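You operate a simulated robot arm through the tools that you are given. There is no shell and no other tool. Be economical: measure what you need, move in short steps, check, and stop when the job is done.

You are at the controls of a simulated robot arm. One attempt, no reset.

Task
Route the paprika to bin 1 and send it.
Fine: fan on first, then levers A3 and B5 down and D3 up; then press the send button; all the paprika lands in bin 1; other levers and knobs stay.

Only the result counts: the job must be done as asked and must still hold three seconds after the hand-in. Knocking over, shifting, dropping, spilling or breaking anything else fails it.

Robot
A 7-joint arm with a fingered hand, fixed in place. Base frame: the origin is at the foot of the arm, x ahead of it, y to its left, z up. Lengths are in mm, angles in degrees, forces in N, time in s.
With the tool pointing down near the work surface it reaches from about 180 to 740 mm from the base axis. Its first joint turns from -166.0 to 166.0 degrees. Payload 4 kg.
The TCP is the grasp point between the finger pads, 28 mm short of the fingertips. In the tool frame z runs along the fingers and y along their closing line. Largest opening 168 mm; the body of the gripper starts 79 mm behind the TCP. The gripper is a hand of 4 fingers: y runs from the thumb to the fingers, the wrist lies at [0, 0, -249] in the tool frame, and closing takes about 1.5 s.
Orientation is that of the tool frame in the base frame, as a unit quaternion [w, x, y, z]. With the fingers straight down and closing along the base's y, the tool's x points along the base's -x, its y along +y and its z along -z.

Tools
- The arm moves only by the tool play_rows. Its argument "rows" is one flat list of numbers, 7 for each row, row after row: the turn, a rotation vector about the tool's x, y, z in units of 6 degrees (1.0 is 6 degrees), then the shift along the tool's x, y, z in units of 25 mm (1.0 is 25 mm), then the opening in per cent of the stroke, from 0 (shut) to 100 (fully open). In form: [wx, wy, wz, x, y, z, gripper, wx, wy, wz, x, y, z, gripper, ...]. A call has 1 to 8 rows; each row shifts and turns the commanded pose from where the row before left it, along the tool's axes as they then stand. A call with a number of a shift or a turn outside -1 to 1 is refused whole. Rows are played at 5 a second. More than 50 mm and 8.6 degrees between two rows, or a gripper value outside its range, and nothing of the call is played. A pose out of reach is approached as far as the arm can. The call stops where the force on the tool passes 60 N (or 10 N more than at its start, if that is more) or the arm is blocked; 0.2 s more then pass. Each finger travels about 153 mm/s and halts on what it meets, pressing with about 21 N; the grip force reading is that of the motor and also rises with nothing between the fingers. The clock runs only during rows and for 0.2 s after the last one: add rows that do not move to give the fingers time. The reply holds the time, the measured pose of the TCP, the force on the tool along the base axes, the opening and the grip force, in the units named above and with some noise, with the torque about the TCP (base axes, N m) and any sound that the robot's microphone picked up.
- Cameras (640 x 400 px; columns grow to the right, rows downward): "scene" is fixed at [51.6, -499.7, 1291]; the picture's right is [0.53, -0.85, 0.00], its down [-0.37, -0.23, -0.90] and it looks along [0.77, 0.47, -0.43] (base axes); focal length 296 px, centre (320, 200). "wrist" rides on the gripper at [60, -60, -110] in the tool frame; the picture's right is [0.71, 0.71, 0.00], its down [-0.56, 0.56, -0.61] and it looks along [-0.43, 0.43, 0.79] (tool axes); focal length 265 px, centre (320, 200). There is no depth. A picture from a camera that has moved, and an enlarged one, comes with that camera's place and axes in the base frame and with its lens.
- snapshot(camera): a new picture of that camera. It takes no simulated time.
- move_column(by): slides the trunk up (or, below 0, down) by that many mm; the arm rides with it, the base frame stays. It gives what a move gives, with no picture.
- grasp_type(shape): the hand has 4 fingers and takes this shape, open, in about a second: jaw (thumb against the fingers, like two jaws); tri (thumb and two fingers); tip (a fingertip pinch); poke (one finger out to press); point (the index stretched); flat (the hand flat); cup (the hand cupped); fist (a fist). The gripper value then closes the fingers along that shape, each until it touches; the sizes above hold for jaw. It gives what a move gives, with no picture.
- enlarge(camera, box): a new picture of the part [left, top, right, bottom] of that camera's present view, enlarged. It takes no simulated time.
- finish_job(): hands the job in; it is judged then, once.

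Work in short steps. Places have to be worked out from the pictures, the camera data and where the tool is seen: move nearer, look again, correct. Check each grasp and each placing, and mend what went wrong. You have 120 turns and 64 pictures in all, those below and enlarged ones among them. Open the gripper and draw the arm clear of the work before you hand the job in, unless the task says otherwise; then end with one line.

The tools are called after "Emit:" as a command line: name --argument value ..., lists and objects as JSON in quotes. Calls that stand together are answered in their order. play_rows: Moves the arm, as the interface text tells. Its arguments: {"type":"object","properties":{"rows":{"type":"array"}},"required":["rows"]} The other tools are called the same way: move_column (by) slides the trunk up or down; grasp_type (shape) gives the hand a shape; snapshot (camera) takes a picture; enlarge (camera, box) takes an enlarged picture of a part of a camera's view; finish_job () hands the job in.

At the start:

```text
time: 0.0
position: [405.6, 209.6, 1199.1]
tool_rot: [-0.001, 0.0, 1.0, 0.0]
force: [0.2, 0.6, 0.6]
torque: [0.01, -0.04, -0.03]
opening: 167.8
grasp_force: 0.1
shape: jaw
trunk travel left (down, up): [-525.0, 65.0]
```

scene: 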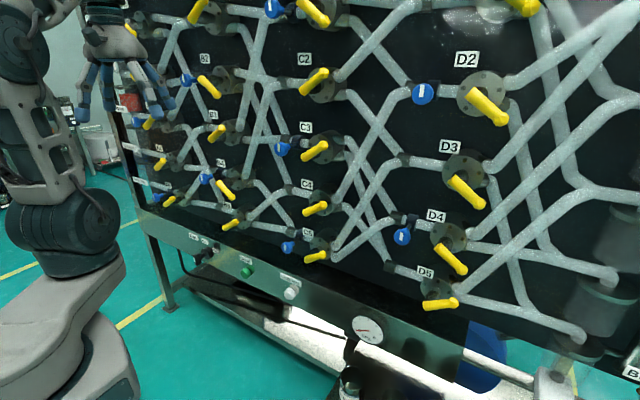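
wrist: 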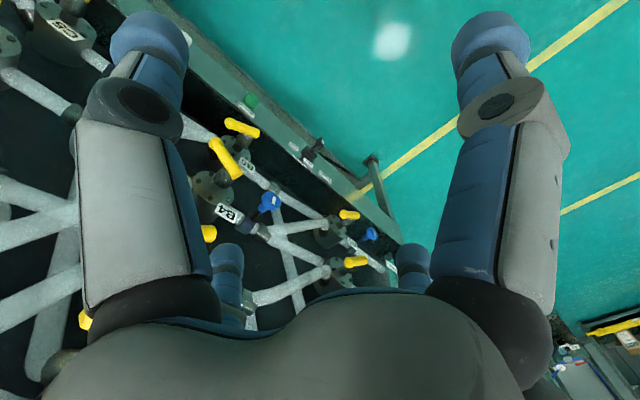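

I'll look closely at the panel from the scene camera first, to read labels and lever positions.

Emit:
enlarge --camera "scene" --box '[120, 0, 360, 150]'

Emit:
enlarge --camera "scene" --box '[120, 130, 360, 280]'

Emit:
enlarge --camera "scene" --box '[160, 220, 416, 380]'

```text
2.67 times, centred on (240, 75) of scene
camera zoom: at [51.6, -499.7, 1291.0], right [0.53, -0.85, 0.0], down [-0.37, -0.23, -0.9], along [0.77, 0.47, -0.43], focal length 789 px, centre (533, 533)
```

zoom: 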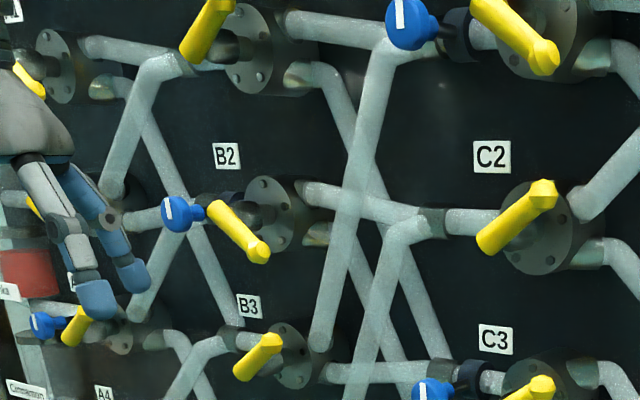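

```text
2.67 times, centred on (240, 205) of scene
camera zoom: at [51.6, -499.7, 1291.0], right [0.53, -0.85, 0.0], down [-0.37, -0.23, -0.9], along [0.77, 0.47, -0.43], focal length 789 px, centre (533, 187)
```

zoom: 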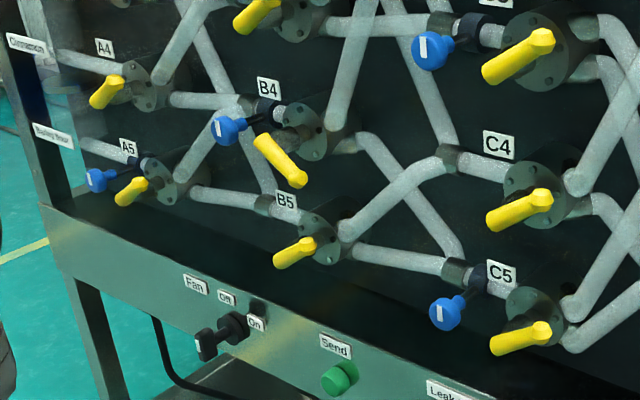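

```text
2.50 times, centred on (288, 300) of scene
camera zoom: at [51.6, -499.7, 1291.0], right [0.53, -0.85, 0.0], down [-0.37, -0.23, -0.9], along [0.77, 0.47, -0.43], focal length 739 px, centre (400, -50)
```

zoom: 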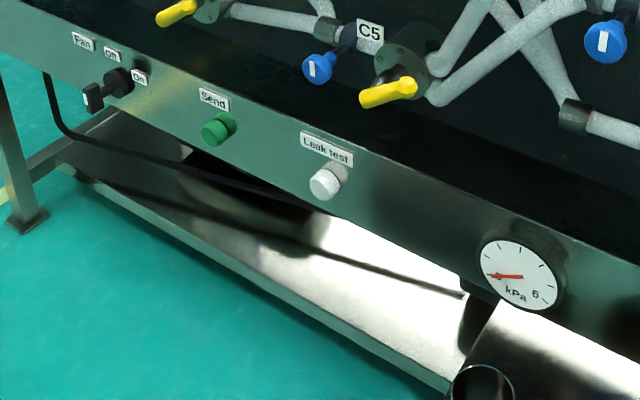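

Geometry so far: the panel is a plane at about x≈655 facing −x, with column A at +y and D at −y. Next I'll enlarge the lever details and the fan switch.

Emit:
enlarge --camera "scene" --box '[400, 120, 512, 190]'

Emit:
enlarge --camera "scene" --box '[180, 225, 260, 275]'

Emit:
enlarge --camera "scene" --box '[120, 100, 248, 180]'

```text
5.71 times, centred on (456, 155) of scene
camera zoom: at [51.6, -499.7, 1291.0], right [0.53, -0.85, 0.0], down [-0.37, -0.23, -0.9], along [0.77, 0.47, -0.43], focal length 1690 px, centre (-457, 457)
```

zoom: 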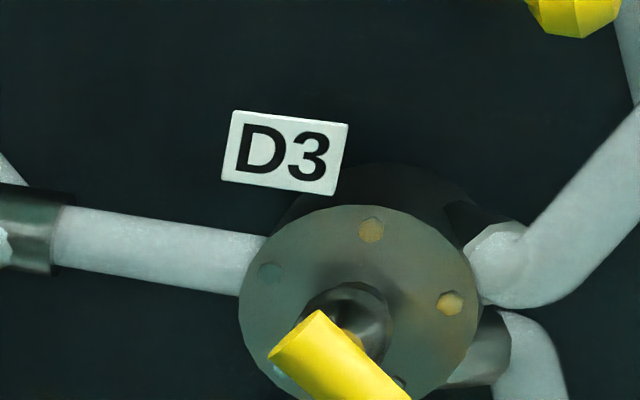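

```text
8.00 times, centred on (220, 250) of scene
camera zoom: at [51.6, -499.7, 1291.0], right [0.53, -0.85, 0.0], down [-0.37, -0.23, -0.9], along [0.77, 0.47, -0.43], focal length 2366 px, centre (1120, -200)
```

zoom: 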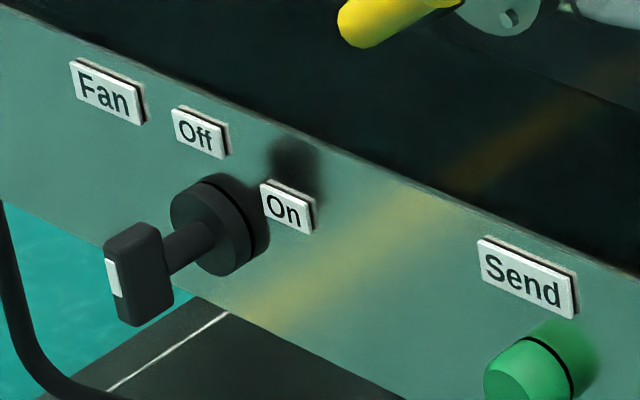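

```text
5.00 times, centred on (184, 140) of scene
camera zoom: at [51.6, -499.7, 1291.0], right [0.53, -0.85, 0.0], down [-0.37, -0.23, -0.9], along [0.77, 0.47, -0.43], focal length 1479 px, centre (1000, 500)
```

zoom: 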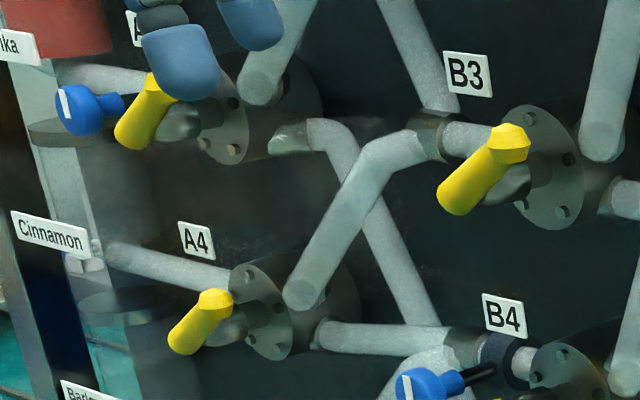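

The levers pivot at their round end, with the hexagonal tip to the right: pointing up or down about 36°. A3 and B5 are up now, D3 is down, and the fan T-knob is vertical (Off). I'll put the hand in poke shape and start tilting it forward.

Emit:
grasp_type --shape "poke"

Emit:
play_rows --rows '[0, -1, 0, 0, 0, 0, 100, 0, -1, 0, 0, 0, 0, 100, 0, -1, 0, 0, 0, 0, 100, 0, -1, 0, 0, 0, 0, 100, 0, -1, 0, 0, 0, 0, 100, 0, -1, 0, 0, 0, 0, 100, 0, -1, 0, 0, 0, 0, 100, 0, -1, 0, 0, 0, 0, 100]'

Emit:
snapshot --camera "scene"

Emit:
snapshot --camera "wrist"

```text
time: 0.9
position: [405.7, 210.1, 1197.4]
tool_rot: [0.0, 0.0, 1.0, 0.0]
force: [-0.2, 0.5, 0.7]
torque: [-0.01, 0.01, -0.02]
opening: 0.0
grasp_force: 0.1
shape: poke
trunk travel left (down, up): [-525.0, 65.0]
```

```text
time: 2.7
position: [404.2, 207.5, 1255.4]
tool_rot: [0.327, 0.0, 0.945, -0.008]
force: [0.6, -0.2, 0.1]
torque: [0.02, 0.03, -0.01]
opening: 0.1
grasp_force: 0.0
shape: poke
out of reach, approached as far as the arm can: row 5, 6, 7, 8
trunk travel left (down, up): [-525.0, 65.0]
```

```text
55 pictures are left
```

scene: 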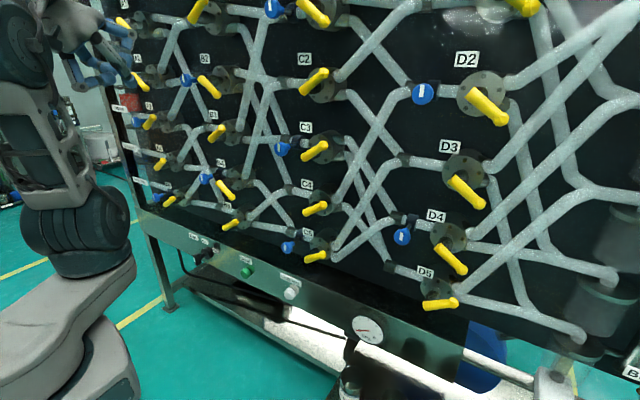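

```text
54 pictures are left
camera wrist: at [290.0, 147.7, 1304.7], right [-0.55, 0.7, -0.45], down [0.06, 0.57, 0.82], along [0.83, 0.42, -0.36], focal length 265 px, centre (320, 200)
```

wrist: 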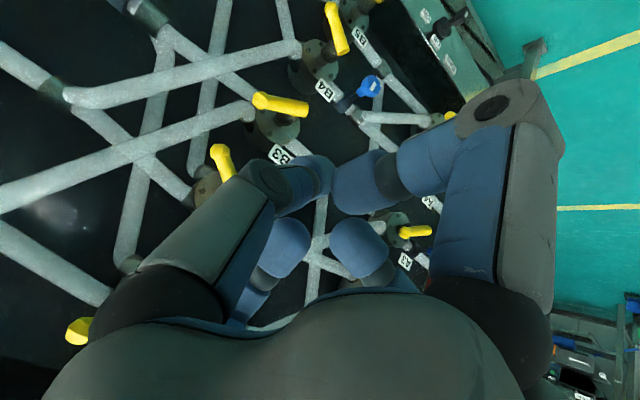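

The in-place tilt hit a reach limit, probably because the wrist is too high and too close to the shoulder. I'll move the TCP down with the current orientation, then try tilting further.

Emit:
play_rows --rows '[0, 0, 0, 0.618, 0, 0.786, 0, 0, 0, 0, 0.618, 0, 0.786, 0, 0, 0, 0, 0.618, 0, 0.786, 0, 0, 0, 0, 0.618, 0, 0.786, 0, 0, 0, 0, 0.618, 0, 0.786, 0, 0, 0, 0, 0.618, 0, 0.786, 0, 0, 0, 0, 0.618, 0, 0.786, 0, 0, 0, 0, 0.618, 0, 0.786, 0]'

Emit:
play_rows --rows '[0, -1, 0, 0, 0, 0, 0, 0, -1, 0, 0, 0, 0, 0, 0, -1, 0, 0, 0, 0, 0, 0, -1, 0, 0, 0, 0, 0]'

```text
time: 4.5
position: [403.3, 208.9, 1255.7]
tool_rot: [0.326, -0.001, 0.945, -0.008]
force: [0.6, -0.2, 0.3]
torque: [-0.02, 0.03, 0.01]
opening: 0.2
grasp_force: 21.2
shape: jaw
out of reach, approached as far as the arm can: row 1, 2, 3, 4, 5, 6, 7, 8
trunk travel left (down, up): [-525.0, 65.0]
```

```text
time: 5.5
position: [403.0, 208.5, 1254.8]
tool_rot: [0.325, -0.002, 0.946, -0.008]
force: [0.0, 0.7, 0.5]
torque: [-0.03, 0.03, 0.04]
opening: 0.1
grasp_force: 21.3
shape: jaw
out of reach, approached as far as the arm can: row 1, 2, 3, 4
trunk travel left (down, up): [-525.0, 65.0]
```

The move down was refused at what looks like a wrist joint limit. I'll test the opposite way: up and forward with a small tilt.

Emit:
play_rows --rows '[0, 0, 0, -0.618, 0, -0.786, 100, 0, 0, 0, -0.618, 0, -0.786, 100, 0, 0, 0, -0.618, 0, -0.786, 100]'

Emit:
snapshot --camera "scene"

```text
time: 6.3
position: [402.9, 209.8, 1332.2]
tool_rot: [0.325, 0.0, 0.945, -0.01]
force: [0.0, -0.9, -0.3]
torque: [0.02, 0.0, 0.0]
opening: 160.2
grasp_force: 0.1
shape: jaw
trunk travel left (down, up): [-525.0, 65.0]
```

```text
53 pictures are left
```

scene: 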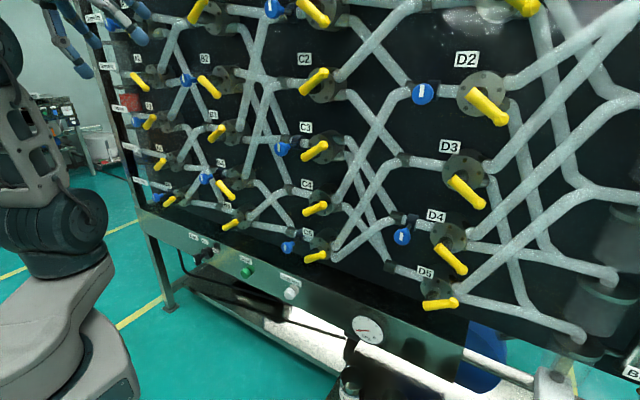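

Moving up works, so the wrist needs to be high relative to the shoulder. I'll lower the column and then tilt the hand while rising.

Emit:
move_column --by -300

Emit:
play_rows --rows '[0, -1, 0, -0.6, 0, -0.6, 100, 0, -1, 0, -0.6, 0, -0.5, 100, 0, -1, 0, -0.7, 0, -0.5, 100, 0, -1, 0, -0.7, 0, -0.3, 100, 0, -1, 0, -0.8, 0, -0.2, 100, 0, -1, 0, -0.8, 0, -0.1, 100, 0, -1, 0, -0.8, 0, 0, 100]'

Emit:
snapshot --camera "scene"

```text
time: 9.3
position: [403.1, 209.3, 1031.5]
tool_rot: [0.326, -0.002, 0.945, -0.008]
force: [-1.0, 0.2, -0.5]
torque: [-0.04, 0.02, 0.0]
opening: 160.5
grasp_force: 0.2
shape: jaw
trunk travel left (down, up): [-225.0, 365.0]
```

```text
time: 10.9
position: [428.0, 238.2, 1154.5]
tool_rot: [0.608, 0.0, 0.794, 0.001]
force: [0.5, -0.4, -0.3]
torque: [0.04, 0.0, 0.0]
opening: 160.4
grasp_force: 0.1
shape: jaw
out of reach, approached as far as the arm can: row 6, 7
trunk travel left (down, up): [-225.0, 365.0]
```

```text
52 pictures are left
```

scene: 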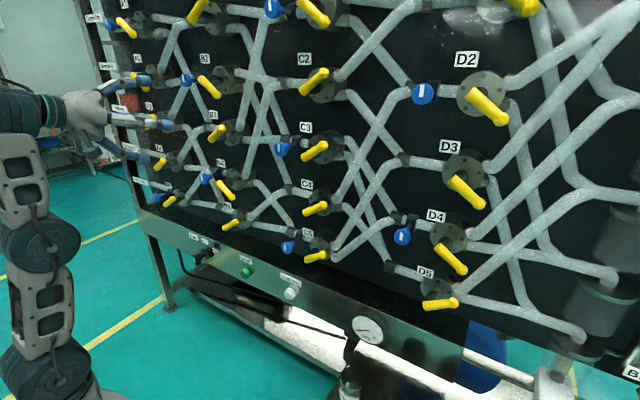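

The hand is now nearly horizontal. The fan comes first and sits low (z≈640), so I'll lower the column fully, tilt back to about 45° and look with the wrist camera.

Emit:
move_column --by -225

Emit:
play_rows --rows '[0, 1, 0, 0.8, 0, 0, 100, 0, 1, 0, 0.8, 0, 0.2, 100, 0, 1, 0, 0.8, 0, 0.3, 100, 0, 1, 0, 0.6, 0, 0.4, 100]'

Emit:
snapshot --camera "wrist"

```text
time: 13.3
position: [427.9, 237.1, 929.7]
tool_rot: [0.608, 0.001, 0.794, 0.0]
force: [0.6, 0.4, 0.0]
torque: [0.01, 0.02, -0.01]
opening: 160.3
grasp_force: 0.1
shape: jaw
trunk travel left (down, up): [0.0, 590.0]
```

```text
time: 14.3
position: [418.1, 236.8, 850.9]
tool_rot: [0.429, 0.001, 0.904, -0.001]
force: [-0.6, 0.2, -0.6]
torque: [0.03, -0.03, 0.0]
opening: 160.2
grasp_force: 0.2
shape: jaw
trunk travel left (down, up): [0.0, 590.0]
```

```text
51 pictures are left
camera wrist: at [295.8, 175.7, 872.0], right [-0.45, 0.71, -0.55], down [-0.12, 0.56, 0.82], along [0.89, 0.43, -0.16], focal length 265 px, centre (320, 200)
```

wrist: 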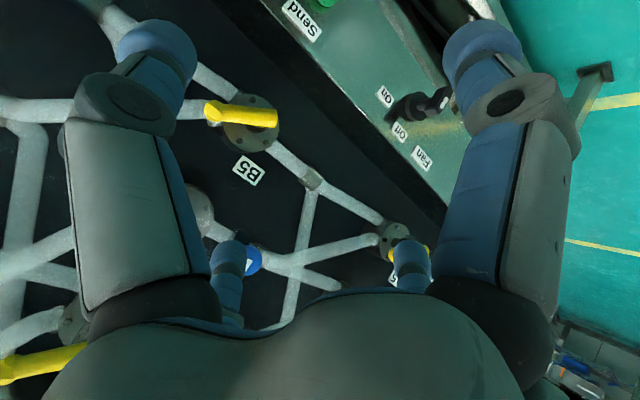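

The fan knob, labels, B5 and Send are visible. I'll enlarge that area to triangulate.

Emit:
enlarge --camera "wrist" --box '[280, 0, 480, 125]'

```text
3.20 times, centred on (380, 62) of wrist
camera zoom: at [295.8, 175.7, 872.0], right [-0.45, 0.71, -0.55], down [-0.12, 0.56, 0.82], along [0.89, 0.43, -0.16], focal length 849 px, centre (128, 640)
```

zoom: 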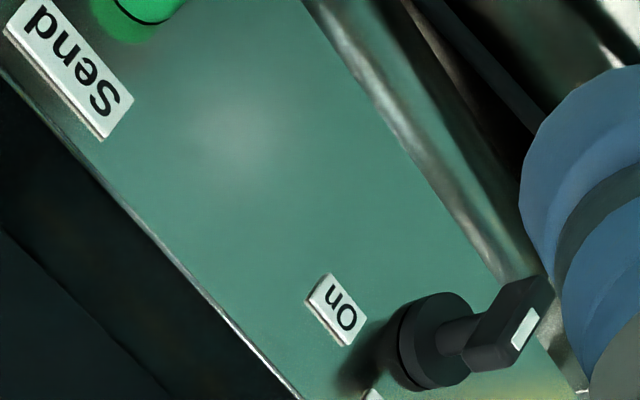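

Triangulated: knob axis about (y≈392, z≈585), T-bar centre x≈603, panel face x≈652, "On" about 60° clockwise from vertical. I'll set poke again and see where the finger points.

Emit:
grasp_type --shape "poke"

Emit:
enlarge --camera "scene" --box '[0, 130, 256, 290]'

Emit:
snapshot --camera "wrist"

```text
time: 15.2
position: [418.8, 236.7, 851.7]
tool_rot: [0.43, 0.0, 0.903, 0.0]
force: [0.0, 0.5, -0.4]
torque: [-0.02, 0.0, 0.01]
opening: 0.0
grasp_force: 0.0
shape: poke
trunk travel left (down, up): [0.0, 590.0]
```

```text
2.50 times, centred on (128, 210) of scene
camera zoom: at [51.6, -499.7, 1291.0], right [0.53, -0.85, 0.0], down [-0.37, -0.23, -0.9], along [0.77, 0.47, -0.43], focal length 739 px, centre (800, 175)
```

zoom: 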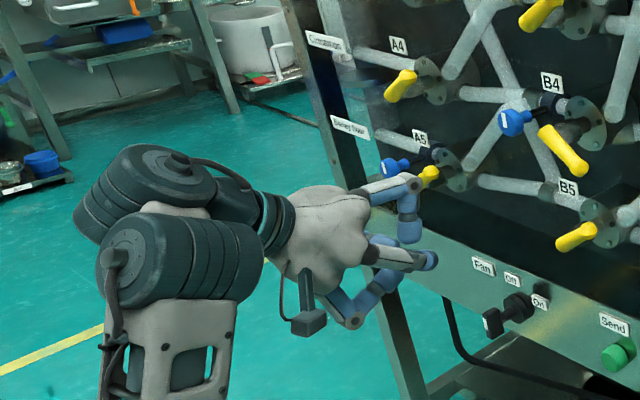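

```text
48 pictures are left
camera wrist: at [296.0, 175.8, 872.0], right [-0.44, 0.71, -0.55], down [-0.12, 0.56, 0.82], along [0.89, 0.43, -0.16], focal length 265 px, centre (320, 200)
```

wrist: 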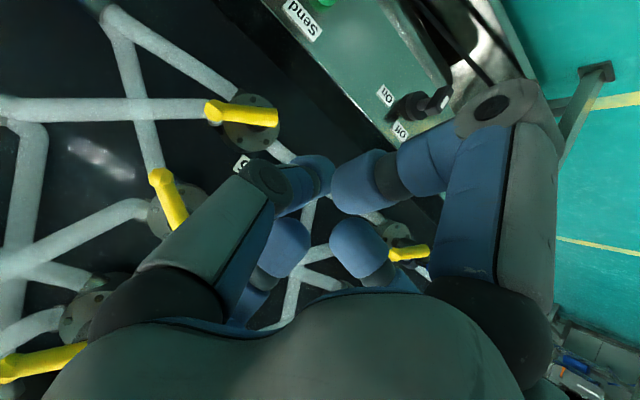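

Poke shows the fingertips bunched with bent knuckles. I'll try "point" to see if it gives one clear straight finger.

Emit:
grasp_type --shape "point"

Emit:
enlarge --camera "scene" --box '[80, 180, 208, 260]'

Emit:
snapshot --camera "wrist"

```text
time: 16.1
position: [418.5, 236.9, 851.4]
tool_rot: [0.43, 0.0, 0.903, 0.0]
force: [-0.1, -0.3, 0.0]
torque: [0.01, -0.02, 0.01]
opening: 0.2
grasp_force: 0.0
shape: point
trunk travel left (down, up): [0.0, 590.0]
```

```text
5.00 times, centred on (144, 220) of scene
camera zoom: at [51.6, -499.7, 1291.0], right [0.53, -0.85, 0.0], down [-0.37, -0.23, -0.9], along [0.77, 0.47, -0.43], focal length 1479 px, centre (1200, 100)
```

zoom: 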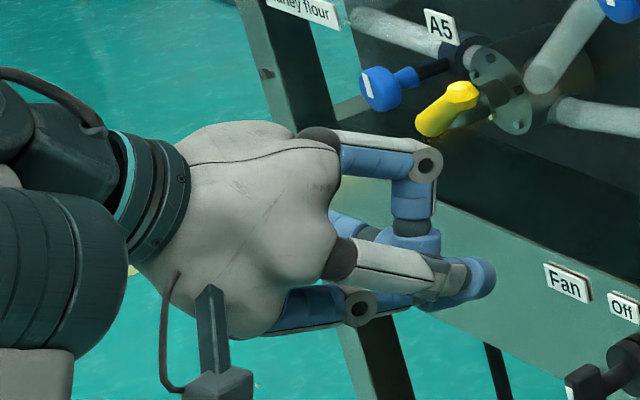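

```text
46 pictures are left
camera wrist: at [296.0, 175.8, 872.0], right [-0.44, 0.71, -0.55], down [-0.12, 0.56, 0.82], along [0.89, 0.43, -0.16], focal length 265 px, centre (320, 200)
```

wrist: 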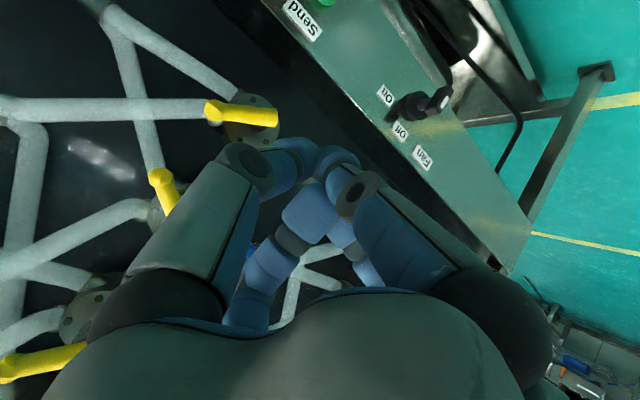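

The hand is a cross of four fingers, so a closed jaw is a compact poker at the TCP with tips 28 mm beyond. I'll close the jaw and move toward the +y side of the fan knob, stopping partway.

Emit:
grasp_type --shape "jaw"

Emit:
play_rows --rows '[0, 0, 0, 0.257, 0.75, 0.7, 0, 0, 0, 0, 0.257, 0.75, 0.7, 0, 0, 0, 0, 0.257, 0.75, 0.7, 0, 0, 0, 0, 0.257, 0.75, 0.7, 0, 0, 0, 0, 0.257, 0.75, 0.7, 0, 0, 0, 0, 0.257, 0.75, 0.7, 0, 0, 0, 0, 0.257, 0.75, 0.7, 0, 0, 0, 0, 0.257, 0.75, 0.7, 0]'

Emit:
enlarge --camera "scene" --box '[80, 180, 272, 300]'

Emit:
snapshot --camera "wrist"

```text
time: 17.0
position: [418.4, 235.5, 850.4]
tool_rot: [0.43, 0.0, 0.903, 0.0]
force: [-0.1, -1.0, 0.6]
torque: [-0.02, 0.0, -0.03]
opening: 167.8
grasp_force: 0.0
shape: jaw
trunk travel left (down, up): [0.0, 590.0]
```

```text
time: 18.8
position: [495.0, 387.3, 729.2]
tool_rot: [0.428, 0.002, 0.904, -0.001]
force: [-0.4, -0.2, 0.0]
torque: [-0.01, -0.03, 0.03]
opening: 0.0
grasp_force: 20.3
shape: jaw
out of reach, approached as far as the arm can: row 8
trunk travel left (down, up): [0.0, 590.0]
```

```text
3.33 times, centred on (176, 240) of scene
camera zoom: at [51.6, -499.7, 1291.0], right [0.53, -0.85, 0.0], down [-0.37, -0.23, -0.9], along [0.77, 0.47, -0.43], focal length 986 px, centre (800, 67)
```

zoom: 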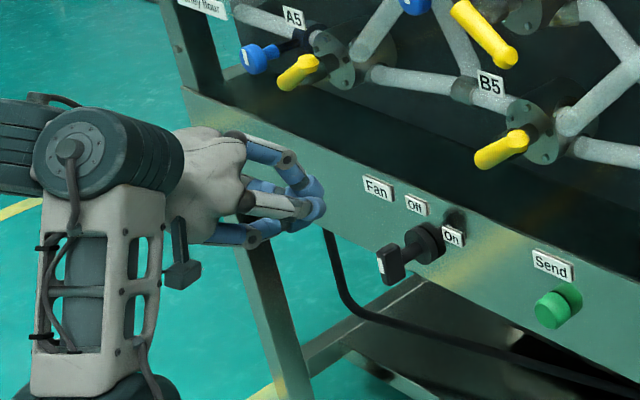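

```text
44 pictures are left
camera wrist: at [372.4, 327.4, 751.0], right [-0.45, 0.71, -0.55], down [-0.12, 0.56, 0.82], along [0.89, 0.43, -0.17], focal length 265 px, centre (320, 200)
```

wrist: 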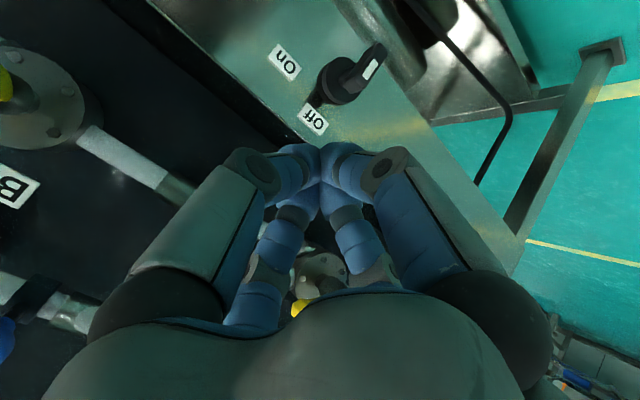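

Knob axis refined to y≈400, z≈582. I'll tilt a bit more downward for reach, shift to +y first, then descend beside the T-bar.

Emit:
play_rows --rows '[0, 0.9, 0, 0, 1, 0, 0, 0, 0.9, 0, 0, 1, 0, 0, 0, 0.9, 0, 0, 1, 0.2, 0, 0, 0, 0, 0, 0, 0.9, 0, 0, 0, 0, 0, 0, 0.9, 0, 0, 0, 0, 0, 0, 0.9, 0, 0, 0, 0, 0, 0, 0.9, 0]'

Emit:
enlarge --camera "scene" --box '[120, 200, 280, 300]'

Emit:
snapshot --camera "wrist"

```text
time: 20.4
position: [539.1, 428.9, 619.9]
tool_rot: [0.298, 0.001, 0.955, 0.0]
force: [0.1, 0.1, 0.8]
torque: [0.02, 0.01, -0.01]
opening: 0.0
grasp_force: 21.3
shape: jaw
out of reach, approached as far as the arm can: row 1, 2, 3
trunk travel left (down, up): [0.0, 590.0]
```

```text
4.00 times, centred on (200, 250) of scene
camera zoom: at [51.6, -499.7, 1291.0], right [0.53, -0.85, 0.0], down [-0.37, -0.23, -0.9], along [0.77, 0.47, -0.43], focal length 1183 px, centre (800, 0)
```

zoom: 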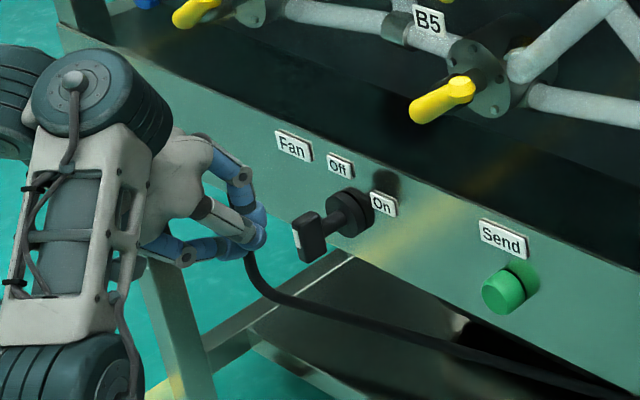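

```text
42 pictures are left
camera wrist: at [427.8, 368.2, 674.0], right [-0.58, 0.71, -0.4], down [0.11, 0.56, 0.82], along [0.81, 0.43, -0.4], focal length 265 px, centre (320, 200)
```

wrist: 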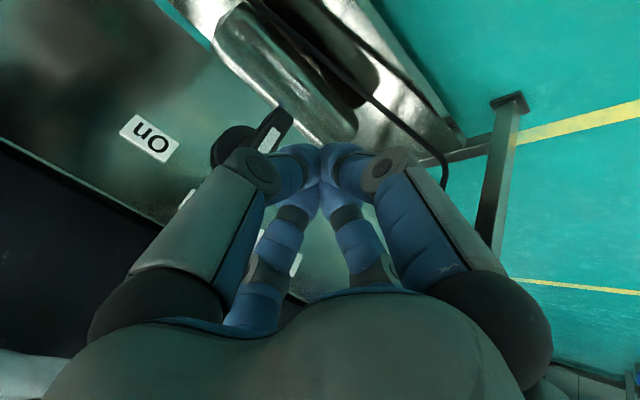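

The tip sits about 45 mm short of the T in x and just left of it. I'll move +y 28 then +x 52.

Emit:
play_rows --rows '[0, 0, 0, 0, 1, 0, 0, 0, 0, 0, -0.55, 0.15, 0.4, 0, 0, 0, 0, -0.6, 0, 0.42, 0, 0, 0, 0, -0.6, 0, 0.42, 0]'

Emit:
enlarge --camera "scene" --box '[140, 220, 236, 280]'

Emit:
snapshot --camera "wrist"

```text
time: 21.4
position: [569.5, 433.4, 612.0]
tool_rot: [0.298, 0.001, 0.954, 0.001]
force: [0.0, 0.3, -0.4]
torque: [-0.03, 0.0, 0.0]
opening: 0.1
grasp_force: 20.6
shape: jaw
out of reach, approached as far as the arm can: row 2, 3, 4
trunk travel left (down, up): [0.0, 590.0]
```

```text
6.67 times, centred on (188, 250) of scene
camera zoom: at [51.6, -499.7, 1291.0], right [0.53, -0.85, 0.0], down [-0.37, -0.23, -0.9], along [0.77, 0.47, -0.43], focal length 1972 px, centre (1200, -133)
```

zoom: 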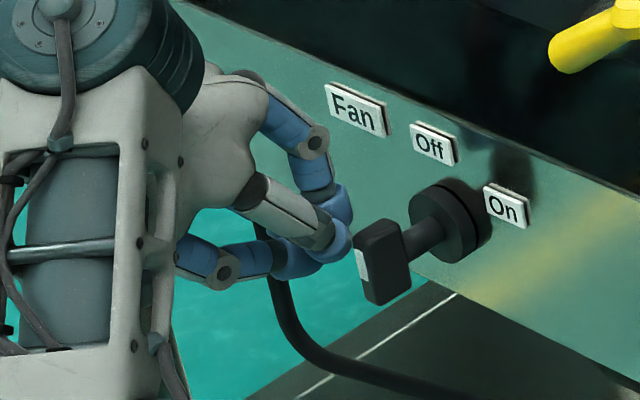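

```text
40 pictures are left
camera wrist: at [457.6, 373.3, 667.8], right [-0.58, 0.71, -0.4], down [0.11, 0.56, 0.82], along [0.81, 0.43, -0.4], focal length 265 px, centre (320, 200)
```

wrist: 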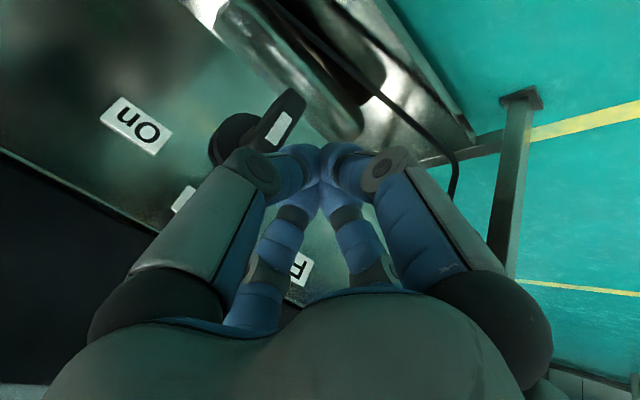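

I'm again near a limit. I'll look at the whole arm posture to understand which one.

Emit:
snapshot --camera "scene"

```text
39 pictures are left
```

scene: 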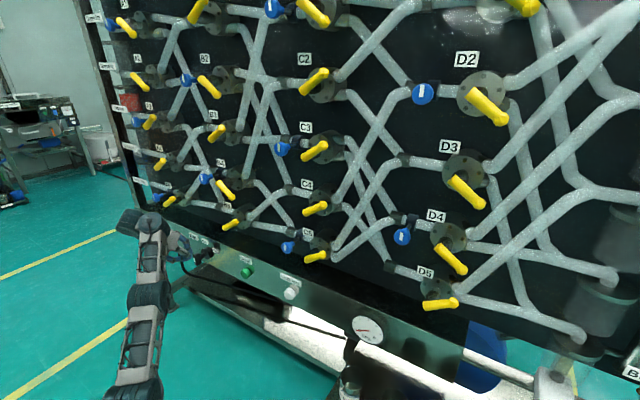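

The arm may simply be stretched: the wrist is far above the lowered shoulder. Raising the column while lowering the hand should bring reach back, so I'll test with 60 mm.

Emit:
move_column --by 60

Emit:
play_rows --rows '[0, 0, 0, 0, 0.8, 0, 0, 0, 0, 0, 0.26, 0.2, 0.8, 0, 0, 0, 0, 0.26, 0, 0.8, 0, 0, 0, 0, 0.26, 0, 0.8, 0]'

```text
time: 22.4
position: [569.2, 434.3, 672.8]
tool_rot: [0.298, 0.0, 0.955, 0.0]
force: [0.7, -0.4, 0.6]
torque: [-0.01, 0.02, -0.02]
opening: 0.1
grasp_force: 21.0
shape: jaw
trunk travel left (down, up): [-60.0, 530.0]
```

```text
time: 23.4
position: [575.4, 449.1, 608.1]
tool_rot: [0.296, 0.0, 0.955, 0.0]
force: [0.1, 1.2, 0.7]
torque: [-0.05, -0.02, 0.01]
opening: 0.2
grasp_force: 21.6
shape: jaw
out of reach, approached as far as the arm can: row 1, 4
trunk travel left (down, up): [-60.0, 530.0]
```

That helped: y reached 449, so it was stretch. I'll raise another 80 and bring the hand to about (592, 448, 612).

Emit:
move_column --by 80

Emit:
play_rows --rows '[0, 0, 0, 0.57, 0, 0.82, 0, 0, 0, 0, 0.57, 0, 0.82, 0, 0, 0, 0, 0.3, 0, 0.82, 0, 0, 0, 0, -0.25, 0, 0.4, 0]'

Emit:
enlarge --camera "scene" --box '[140, 220, 236, 280]'

```text
time: 24.6
position: [575.8, 448.8, 689.5]
tool_rot: [0.296, 0.001, 0.955, -0.001]
force: [-0.2, 0.6, 0.5]
torque: [-0.01, 0.01, 0.01]
opening: 0.0
grasp_force: 20.5
shape: jaw
trunk travel left (down, up): [-140.0, 450.0]
```

```text
time: 25.6
position: [572.9, 439.6, 672.0]
tool_rot: [0.289, 0.001, 0.957, -0.001]
force: [0.2, 0.2, -0.1]
torque: [-0.02, 0.03, 0.0]
opening: 0.0
grasp_force: 20.9
shape: jaw
out of reach, approached as far as the arm can: row 1, 2, 3, 4
trunk travel left (down, up): [-140.0, 450.0]
```

```text
6.67 times, centred on (188, 250) of scene
camera zoom: at [51.6, -499.7, 1291.0], right [0.53, -0.85, 0.0], down [-0.37, -0.23, -0.9], along [0.77, 0.47, -0.43], focal length 1972 px, centre (1200, -133)
```

zoom: 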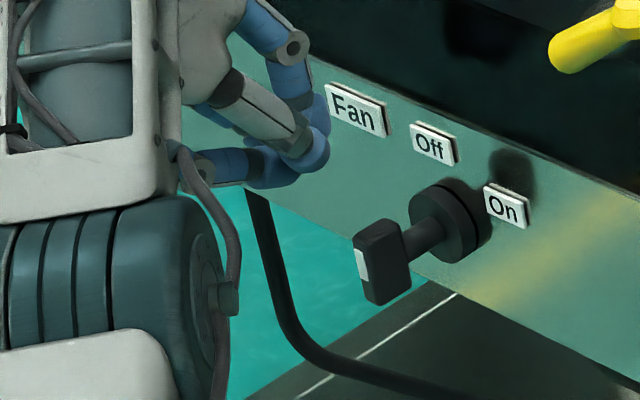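

Now the opposite limit (wrist bend) shows up. Turning the hand to point radially, yawed about 30° toward +y, should help both limits; I'll yaw here and then descend.

Emit:
play_rows --rows '[-0.569, 0, -0.822, 0, 0, 0, 0, -0.569, 0, -0.822, 0, 0, 0, 0, -0.569, 0, -0.822, 0, 0, 0, 0, -0.569, 0, -0.822, 0, 0, 0, 0, -0.569, 0, -0.822, 0, 0, 0, 0]'

Emit:
play_rows --rows '[0, 0, 0, 0.57, 0, 0.82, 0, 0, 0, 0, 0.57, 0, 0.82, 0]'

```text
time: 26.8
position: [549.9, 435.9, 726.7]
tool_rot: [0.282, -0.248, 0.924, 0.076]
force: [-1.9, 0.5, -1.2]
torque: [-0.05, 0.0, -0.02]
opening: 0.0
grasp_force: 21.0
shape: jaw
out of reach, approached as far as the arm can: row 1, 2, 3, 4, 5
trunk travel left (down, up): [-140.0, 450.0]
```

```text
time: 27.4
position: [543.1, 434.0, 720.9]
tool_rot: [0.279, -0.246, 0.925, 0.074]
force: [1.3, -0.3, -0.8]
torque: [0.03, 0.01, 0.03]
opening: 0.1
grasp_force: 21.0
shape: jaw
out of reach, approached as far as the arm can: row 1, 2
trunk travel left (down, up): [-140.0, 450.0]
```

With the radial pose the binding limit is height over the shoulder, so the column can go back down; lowering 85.

Emit:
move_column --by -85

Emit:
play_rows --rows '[0, 0, 0, -0.4, 0.3, 0.3, 0, 0, 0, 0, -0.4, 0.3, 0.3, 0]'

Emit:
enlarge --camera "scene" --box '[140, 220, 236, 280]'

```text
time: 28.6
position: [544.5, 435.7, 635.8]
tool_rot: [0.279, -0.246, 0.925, 0.074]
force: [-0.1, 0.3, 0.5]
torque: [0.01, -0.04, 0.01]
opening: 0.0
grasp_force: 20.6
shape: jaw
trunk travel left (down, up): [-55.0, 535.0]
```

```text
time: 29.2
position: [557.7, 460.5, 634.6]
tool_rot: [0.276, -0.247, 0.926, 0.073]
force: [0.3, 0.3, 0.2]
torque: [0.02, -0.02, 0.0]
opening: 0.0
grasp_force: 21.1
shape: jaw
trunk travel left (down, up): [-55.0, 535.0]
```

```text
6.67 times, centred on (188, 250) of scene
camera zoom: at [51.6, -499.7, 1291.0], right [0.53, -0.85, 0.0], down [-0.37, -0.23, -0.9], along [0.77, 0.47, -0.43], focal length 1972 px, centre (1200, -133)
```

zoom: 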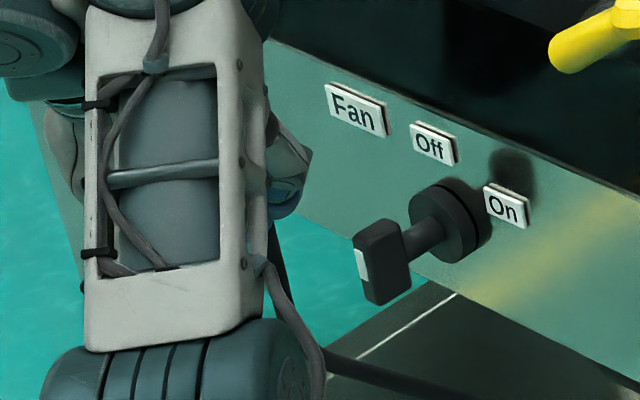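

Reachable with the yaw. Now I'll advance in +x and slightly down to sit just left of the T-bar.

Emit:
play_rows --rows '[0, 0, 0, -0.26, -0.445, 0.65, 0, 0, 0, 0, -0.26, -0.445, 0.65, 0]'

Emit:
snapshot --camera "wrist"

Emit:
enlarge --camera "scene" --box '[140, 220, 236, 280]'

```text
time: 29.8
position: [594.4, 453.8, 636.7]
tool_rot: [0.274, -0.247, 0.927, 0.074]
force: [0.2, -0.2, 0.1]
torque: [0.0, 0.06, 0.01]
opening: 0.1
grasp_force: 20.8
shape: jaw
out of reach, approached as far as the arm can: row 1, 2
trunk travel left (down, up): [-55.0, 535.0]
```

```text
36 pictures are left
camera wrist: at [528.6, 346.6, 694.5], right [-0.87, 0.32, -0.39], down [-0.16, 0.55, 0.82], along [0.47, 0.77, -0.42], focal length 265 px, centre (320, 200)
```

wrist: 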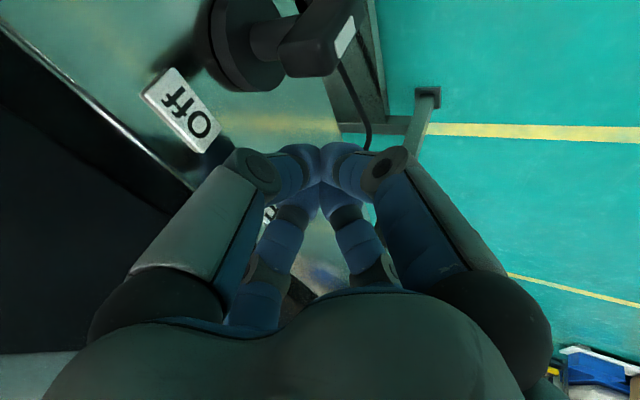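

```text
6.67 times, centred on (188, 250) of scene
camera zoom: at [51.6, -499.7, 1291.0], right [0.53, -0.85, 0.0], down [-0.37, -0.23, -0.9], along [0.77, 0.47, -0.43], focal length 1972 px, centre (1200, -133)
```

zoom: 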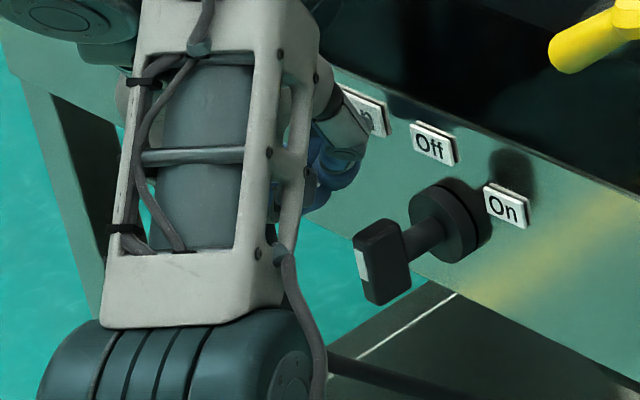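

Relative pose limits the descent, but the column carries everything down: lower it by 22 so the tip is level with the T's upper half.

Emit:
move_column --by -24

Emit:
play_rows --rows '[0, 0, 0, 0.21, -0.43, -0.14, 0, 0, 0, 0, 0.21, -0.43, -0.14, 0]'

Emit:
snapshot --camera "wrist"

```text
time: 30.5
position: [594.1, 455.0, 611.1]
tool_rot: [0.274, -0.246, 0.927, 0.073]
force: [0.2, -0.3, -0.8]
torque: [-0.01, -0.01, -0.01]
opening: 0.1
grasp_force: 21.2
shape: jaw
trunk travel left (down, up): [-31.0, 559.0]
```

```text
time: 31.1
position: [594.4, 429.6, 612.0]
tool_rot: [0.276, -0.246, 0.926, 0.073]
force: [0.0, 1.8, 2.0]
torque: [-0.04, -0.04, 0.01]
opening: 0.0
grasp_force: 21.6
shape: jaw
trunk travel left (down, up): [-31.0, 559.0]
```

```text
34 pictures are left
camera wrist: at [528.4, 321.9, 670.9], right [-0.87, 0.32, -0.39], down [-0.16, 0.55, 0.82], along [0.47, 0.77, -0.42], focal length 265 px, centre (320, 200)
```

wrist: 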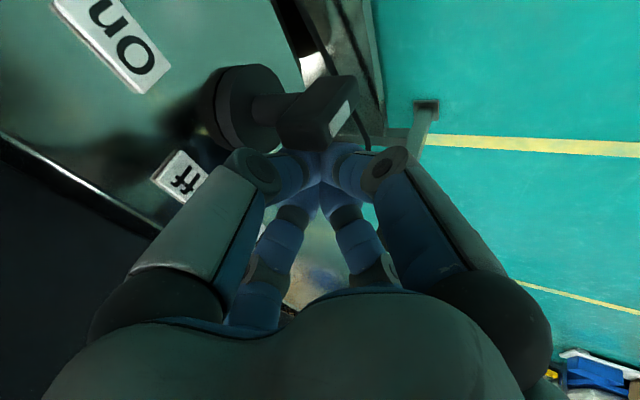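

Contact is starting. I'll keep pushing −y with a slight rise to follow the arc.

Emit:
play_rows --rows '[0, 0, 0, 0.13, -0.35, -0.17, 0, 0, 0, 0, 0.13, -0.35, -0.17, 0, 0, 0, 0, 0.1, -0.35, -0.2, 0]'

Emit:
snapshot --camera "wrist"

```text
time: 31.9
position: [592.6, 401.4, 620.9]
tool_rot: [0.276, -0.249, 0.925, 0.076]
force: [-0.2, 14.0, 14.0]
torque: [0.39, -0.04, 0.06]
opening: 0.0
grasp_force: 20.8
shape: jaw
trunk travel left (down, up): [-31.0, 559.0]
```

```text
33 pictures are left
camera wrist: at [527.0, 293.3, 678.6], right [-0.87, 0.32, -0.39], down [-0.17, 0.55, 0.82], along [0.47, 0.78, -0.42], focal length 265 px, centre (320, 200)
```

wrist: 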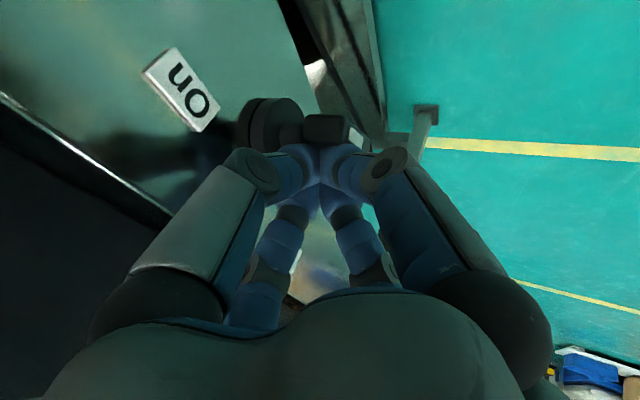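

The bar has turned roughly 45° (force direction is diagonal). I'll push a little further, perpendicular to the bar.

Emit:
play_rows --rows '[0, 0, 0, 0.17, -0.2, 0.06, 0, 0, 0, 0, 0.17, -0.2, 0.06, 0]'

Emit:
enlarge --camera "scene" --box '[140, 220, 236, 280]'

```text
time: 32.4
position: [588.3, 397.7, 622.3]
tool_rot: [0.281, -0.25, 0.923, 0.084]
force: [-2.3, 16.5, 18.0]
torque: [0.36, -0.03, 0.04]
opening: 0.2
grasp_force: 21.1
shape: jaw
trunk travel left (down, up): [-31.0, 559.0]
stopped in row 2: the force on the tool passed its limit at 65 N (the readings are from after the stop); the commanded pose is now the measured one
```

```text
6.67 times, centred on (188, 250) of scene
camera zoom: at [51.6, -499.7, 1291.0], right [0.53, -0.85, 0.0], down [-0.37, -0.23, -0.9], along [0.77, 0.47, -0.43], focal length 1972 px, centre (1200, -133)
```

zoom: 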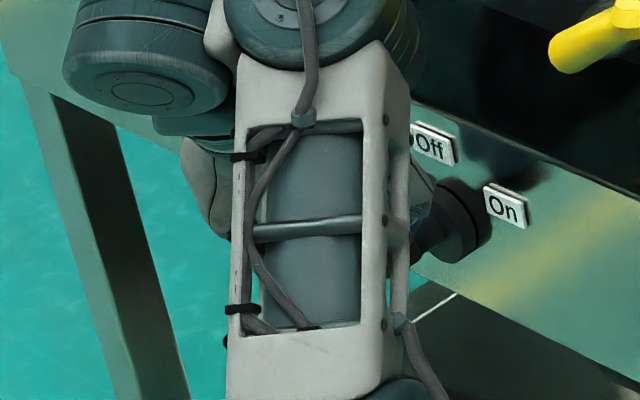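

Force rose sharply, probably the knob's end stop. I'll back off to +y and up, then look.

Emit:
play_rows --rows '[0, 0, 0, -0.5, 0.2, -0.6, 0, 0, 0, 0, -0.45, 0.6, -0.2, 0, 0, 0, 0, 0, 0, -1, 0, 0, 0, 0, 0, 0, -1, 0, 0, 0, 0, 0, 0, -1, 0]'

Emit:
enlarge --camera "scene" --box '[140, 220, 236, 280]'

Emit:
snapshot --camera "wrist"

```text
time: 33.6
position: [552.1, 393.7, 710.2]
tool_rot: [0.278, -0.248, 0.925, 0.079]
force: [-0.3, -0.6, -0.6]
torque: [-0.01, 0.03, 0.02]
opening: 0.1
grasp_force: 21.1
shape: jaw
trunk travel left (down, up): [-31.0, 559.0]
```

```text
6.67 times, centred on (188, 250) of scene
camera zoom: at [51.6, -499.7, 1291.0], right [0.53, -0.85, 0.0], down [-0.37, -0.23, -0.9], along [0.77, 0.47, -0.43], focal length 1972 px, centre (1200, -133)
```

zoom: 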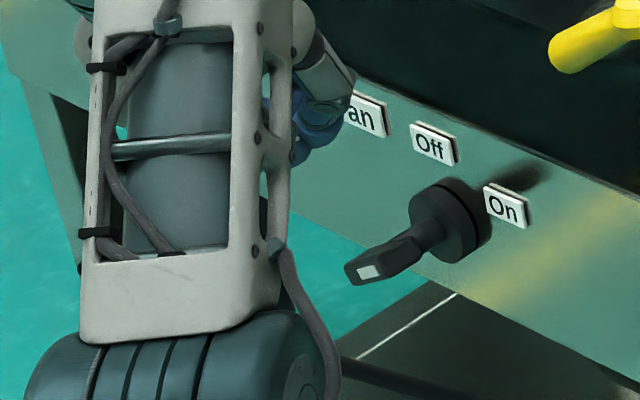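

```text
30 pictures are left
camera wrist: at [488.4, 285.2, 767.4], right [-0.87, 0.32, -0.39], down [-0.17, 0.54, 0.83], along [0.47, 0.78, -0.41], focal length 265 px, centre (320, 200)
```

wrist: 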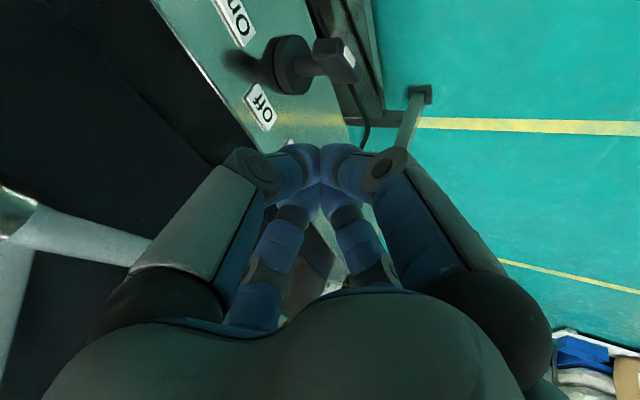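

The fan knob now points to On. Lever B5 triangulates to pivot ≈(612, 218, 772) and tip ≈(610, 159, 819), with B4's tip just above at z≈878, so I'll press at mid-bar. First I move back toward B5's front.

Emit:
play_rows --rows '[0, 0, 0, 0.3, -0.88, -1, 0, 0, 0, 0, 0.3, -0.88, -1, 0, 0, 0, 0, 0.1, -0.88, -0.9, 0, 0, 0, 0, 0.1, -0.88, -0.9, 0, 0, 0, 0, 0.1, -0.88, -0.9, 0, 0, 0, 0, 0.1, -0.88, -0.9, 0]'

Emit:
play_rows --rows '[0.53, -0.3, 0.79, 0, 0, 0, 0, 0.53, -0.3, 0.79, 0, 0, 0, 0, 0.53, -0.3, 0.79, 0, 0, 0, 0, 0, -1, 0, 0, 0, 0, 0, 0, -1, 0, 0, 0, 0, 0, 0, -1, 0, 0, 0, 0, 0]'

Emit:
snapshot --camera "scene"

```text
time: 35.0
position: [536.0, 230.7, 812.0]
tool_rot: [0.279, -0.248, 0.924, 0.08]
force: [0.1, -0.2, 0.5]
torque: [0.03, 0.01, -0.02]
opening: 0.3
grasp_force: 20.8
shape: jaw
trunk travel left (down, up): [-31.0, 559.0]
```

```text
time: 36.4
position: [535.3, 232.1, 813.0]
tool_rot: [0.378, -0.101, 0.919, 0.053]
force: [-0.2, 0.4, -0.2]
torque: [0.02, 0.0, 0.0]
opening: 0.0
grasp_force: 21.1
shape: jaw
out of reach, approached as far as the arm can: row 5, 6
trunk travel left (down, up): [-31.0, 559.0]
```

```text
29 pictures are left
```

scene: 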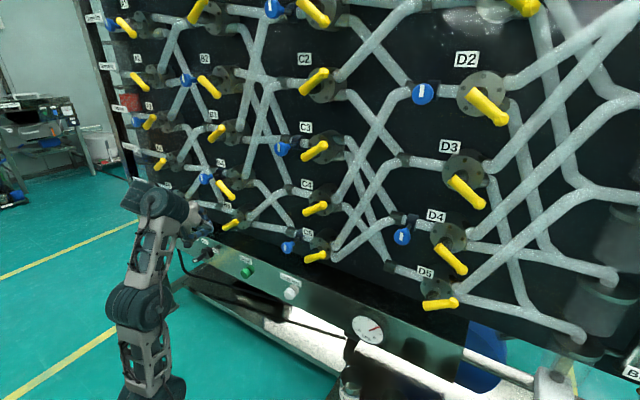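

The gauge needle moved, so the fan is running. Now I'll raise and shift to just in front of and above the middle of B5's bar, accepting the 45° tilt.

Emit:
play_rows --rows '[0, 0, 0, -0.66, -0.62, -0.29, 0, 0, 0, 0, -0.66, -0.62, -0.29, 0, 0, 0, 0, -0.66, -0.62, -0.29, 0]'

Emit:
snapshot --camera "wrist"

Emit:
enlarge --camera "scene" --box '[176, 170, 272, 230]'

```text
time: 37.2
position: [564.3, 188.3, 861.4]
tool_rot: [0.378, -0.102, 0.919, 0.053]
force: [-0.4, 0.1, 0.0]
torque: [-0.03, 0.0, 0.0]
opening: 0.0
grasp_force: 20.8
shape: jaw
trunk travel left (down, up): [-31.0, 559.0]
```

```text
28 pictures are left
camera wrist: at [462.0, 100.9, 895.1], right [-0.65, 0.58, -0.48], down [-0.16, 0.52, 0.84], along [0.74, 0.62, -0.24], focal length 265 px, centre (320, 200)
```

wrist: 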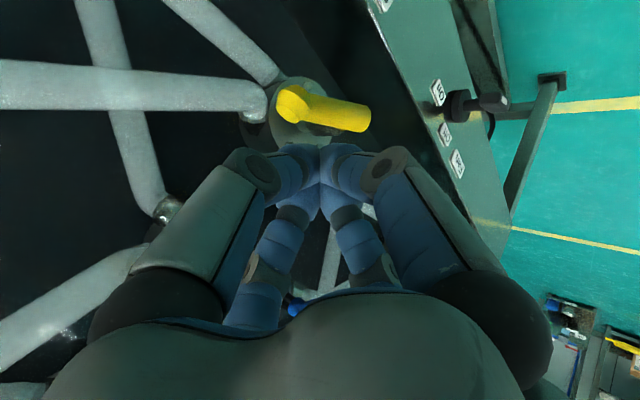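

```text
6.67 times, centred on (224, 200) of scene
camera zoom: at [51.6, -499.7, 1291.0], right [0.53, -0.85, 0.0], down [-0.37, -0.23, -0.9], along [0.77, 0.47, -0.43], focal length 1972 px, centre (960, 200)
```

zoom: 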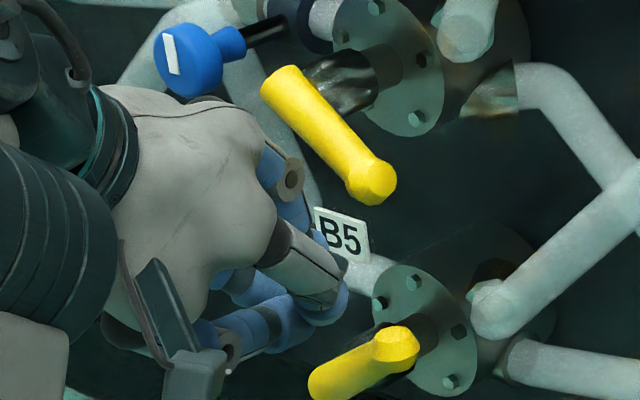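

The upper finger's knuckle (≈590, 190, 909) is close to B4's bar, so I shouldn't go forward like this. I'll back off, drop the column to the bottom, and flatten the hand as far as it goes.

Emit:
play_rows --rows '[0, 0, 0, 0.7, 0.2, -0.7, 0, 0, 0, 0, 0.7, 0.2, -0.7, 0]'

Emit:
move_column --by -30

Emit:
play_rows --rows '[0, 0, 0, -0.7, 0, -0.7, 0, 0, 0, 0, -0.7, 0, -0.7, 0, 0, -1, 0, 0, 0, 0, 0, 0, -1, 0, 0, 0, 0, 0, 0, -1, 0, 0, 0, 0, 0, 0, -1, 0, 0, 0, 0, 0, 0, -1, 0, 0, 0, 0, 0]'

```text
time: 37.8
position: [512.7, 186.7, 861.4]
tool_rot: [0.378, -0.101, 0.919, 0.053]
force: [0.7, 0.1, -0.6]
torque: [0.01, 0.03, 0.01]
opening: 0.0
grasp_force: 20.8
shape: jaw
trunk travel left (down, up): [-31.0, 559.0]
```

```text
time: 38.5
position: [513.2, 186.4, 832.3]
tool_rot: [0.378, -0.101, 0.919, 0.053]
force: [-0.4, 0.2, -0.8]
torque: [0.0, -0.01, -0.05]
opening: 0.2
grasp_force: 20.5
shape: jaw
trunk travel left (down, up): [-1.0, 589.0]
```

```text
time: 40.1
position: [501.8, 184.8, 916.6]
tool_rot: [0.596, -0.082, 0.796, 0.075]
force: [0.3, 0.7, 0.0]
torque: [0.02, 0.02, -0.03]
opening: 0.0
grasp_force: 20.8
shape: jaw
out of reach, approached as far as the arm can: row 2, 6, 7
trunk travel left (down, up): [-1.0, 589.0]
```

Now the hand is nearly horizontal (16° down) at z≈917. I'll try moving forward and down while keeping this orientation.

Emit:
play_rows --rows '[0, 0, 0, 0.6, -0.15, 0.79, 0, 0, 0, 0, 0.6, -0.15, 0.79, 0, 0, 0, 0, 0.6, -0.15, 0.79, 0]'

```text
time: 40.9
position: [501.3, 185.6, 917.1]
tool_rot: [0.596, -0.083, 0.795, 0.075]
force: [-0.9, -0.2, -0.7]
torque: [-0.02, -0.02, 0.0]
opening: 0.0
grasp_force: 21.2
shape: jaw
out of reach, approached as far as the arm can: row 1, 2, 3
trunk travel left (down, up): [-1.0, 589.0]
```

No motion at all, so I'll probe the limit: straight forward at the same height, then a small roll about the tool axis.

Emit:
play_rows --rows '[0, 0, 0, -0.28, -0.22, 0.93, 0, 0, 0, 0, -0.28, -0.22, 0.93, 0]'

Emit:
play_rows --rows '[0, 0, 1, 0, 0, 0, 0, 0, 0, 1, 0, 0, 0, 0, 0, 0, 1, 0, 0, 0, 0]'

Emit:
play_rows --rows '[0, 0, 0, 0.93, -0.29, 0.28, 0]'

```text
time: 41.5
position: [550.2, 185.1, 922.8]
tool_rot: [0.603, -0.084, 0.79, 0.077]
force: [-0.3, 0.3, -0.2]
torque: [-0.01, -0.03, 0.03]
opening: 0.0
grasp_force: 21.1
shape: jaw
out of reach, approached as far as the arm can: row 1
trunk travel left (down, up): [-1.0, 589.0]
```

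```text
time: 42.3
position: [549.9, 185.4, 923.0]
tool_rot: [0.584, 0.042, 0.793, 0.171]
force: [-0.3, 0.0, -0.4]
torque: [0.0, 0.01, 0.02]
opening: 0.0
grasp_force: 21.2
shape: jaw
trunk travel left (down, up): [-1.0, 589.0]
```

```text
time: 42.7
position: [549.6, 185.7, 920.3]
tool_rot: [0.583, 0.04, 0.793, 0.171]
force: [0.5, -0.3, -0.2]
torque: [0.01, 0.0, -0.03]
opening: 0.2
grasp_force: 20.8
shape: jaw
out of reach, approached as far as the arm can: row 1
trunk travel left (down, up): [-1.0, 589.0]
```

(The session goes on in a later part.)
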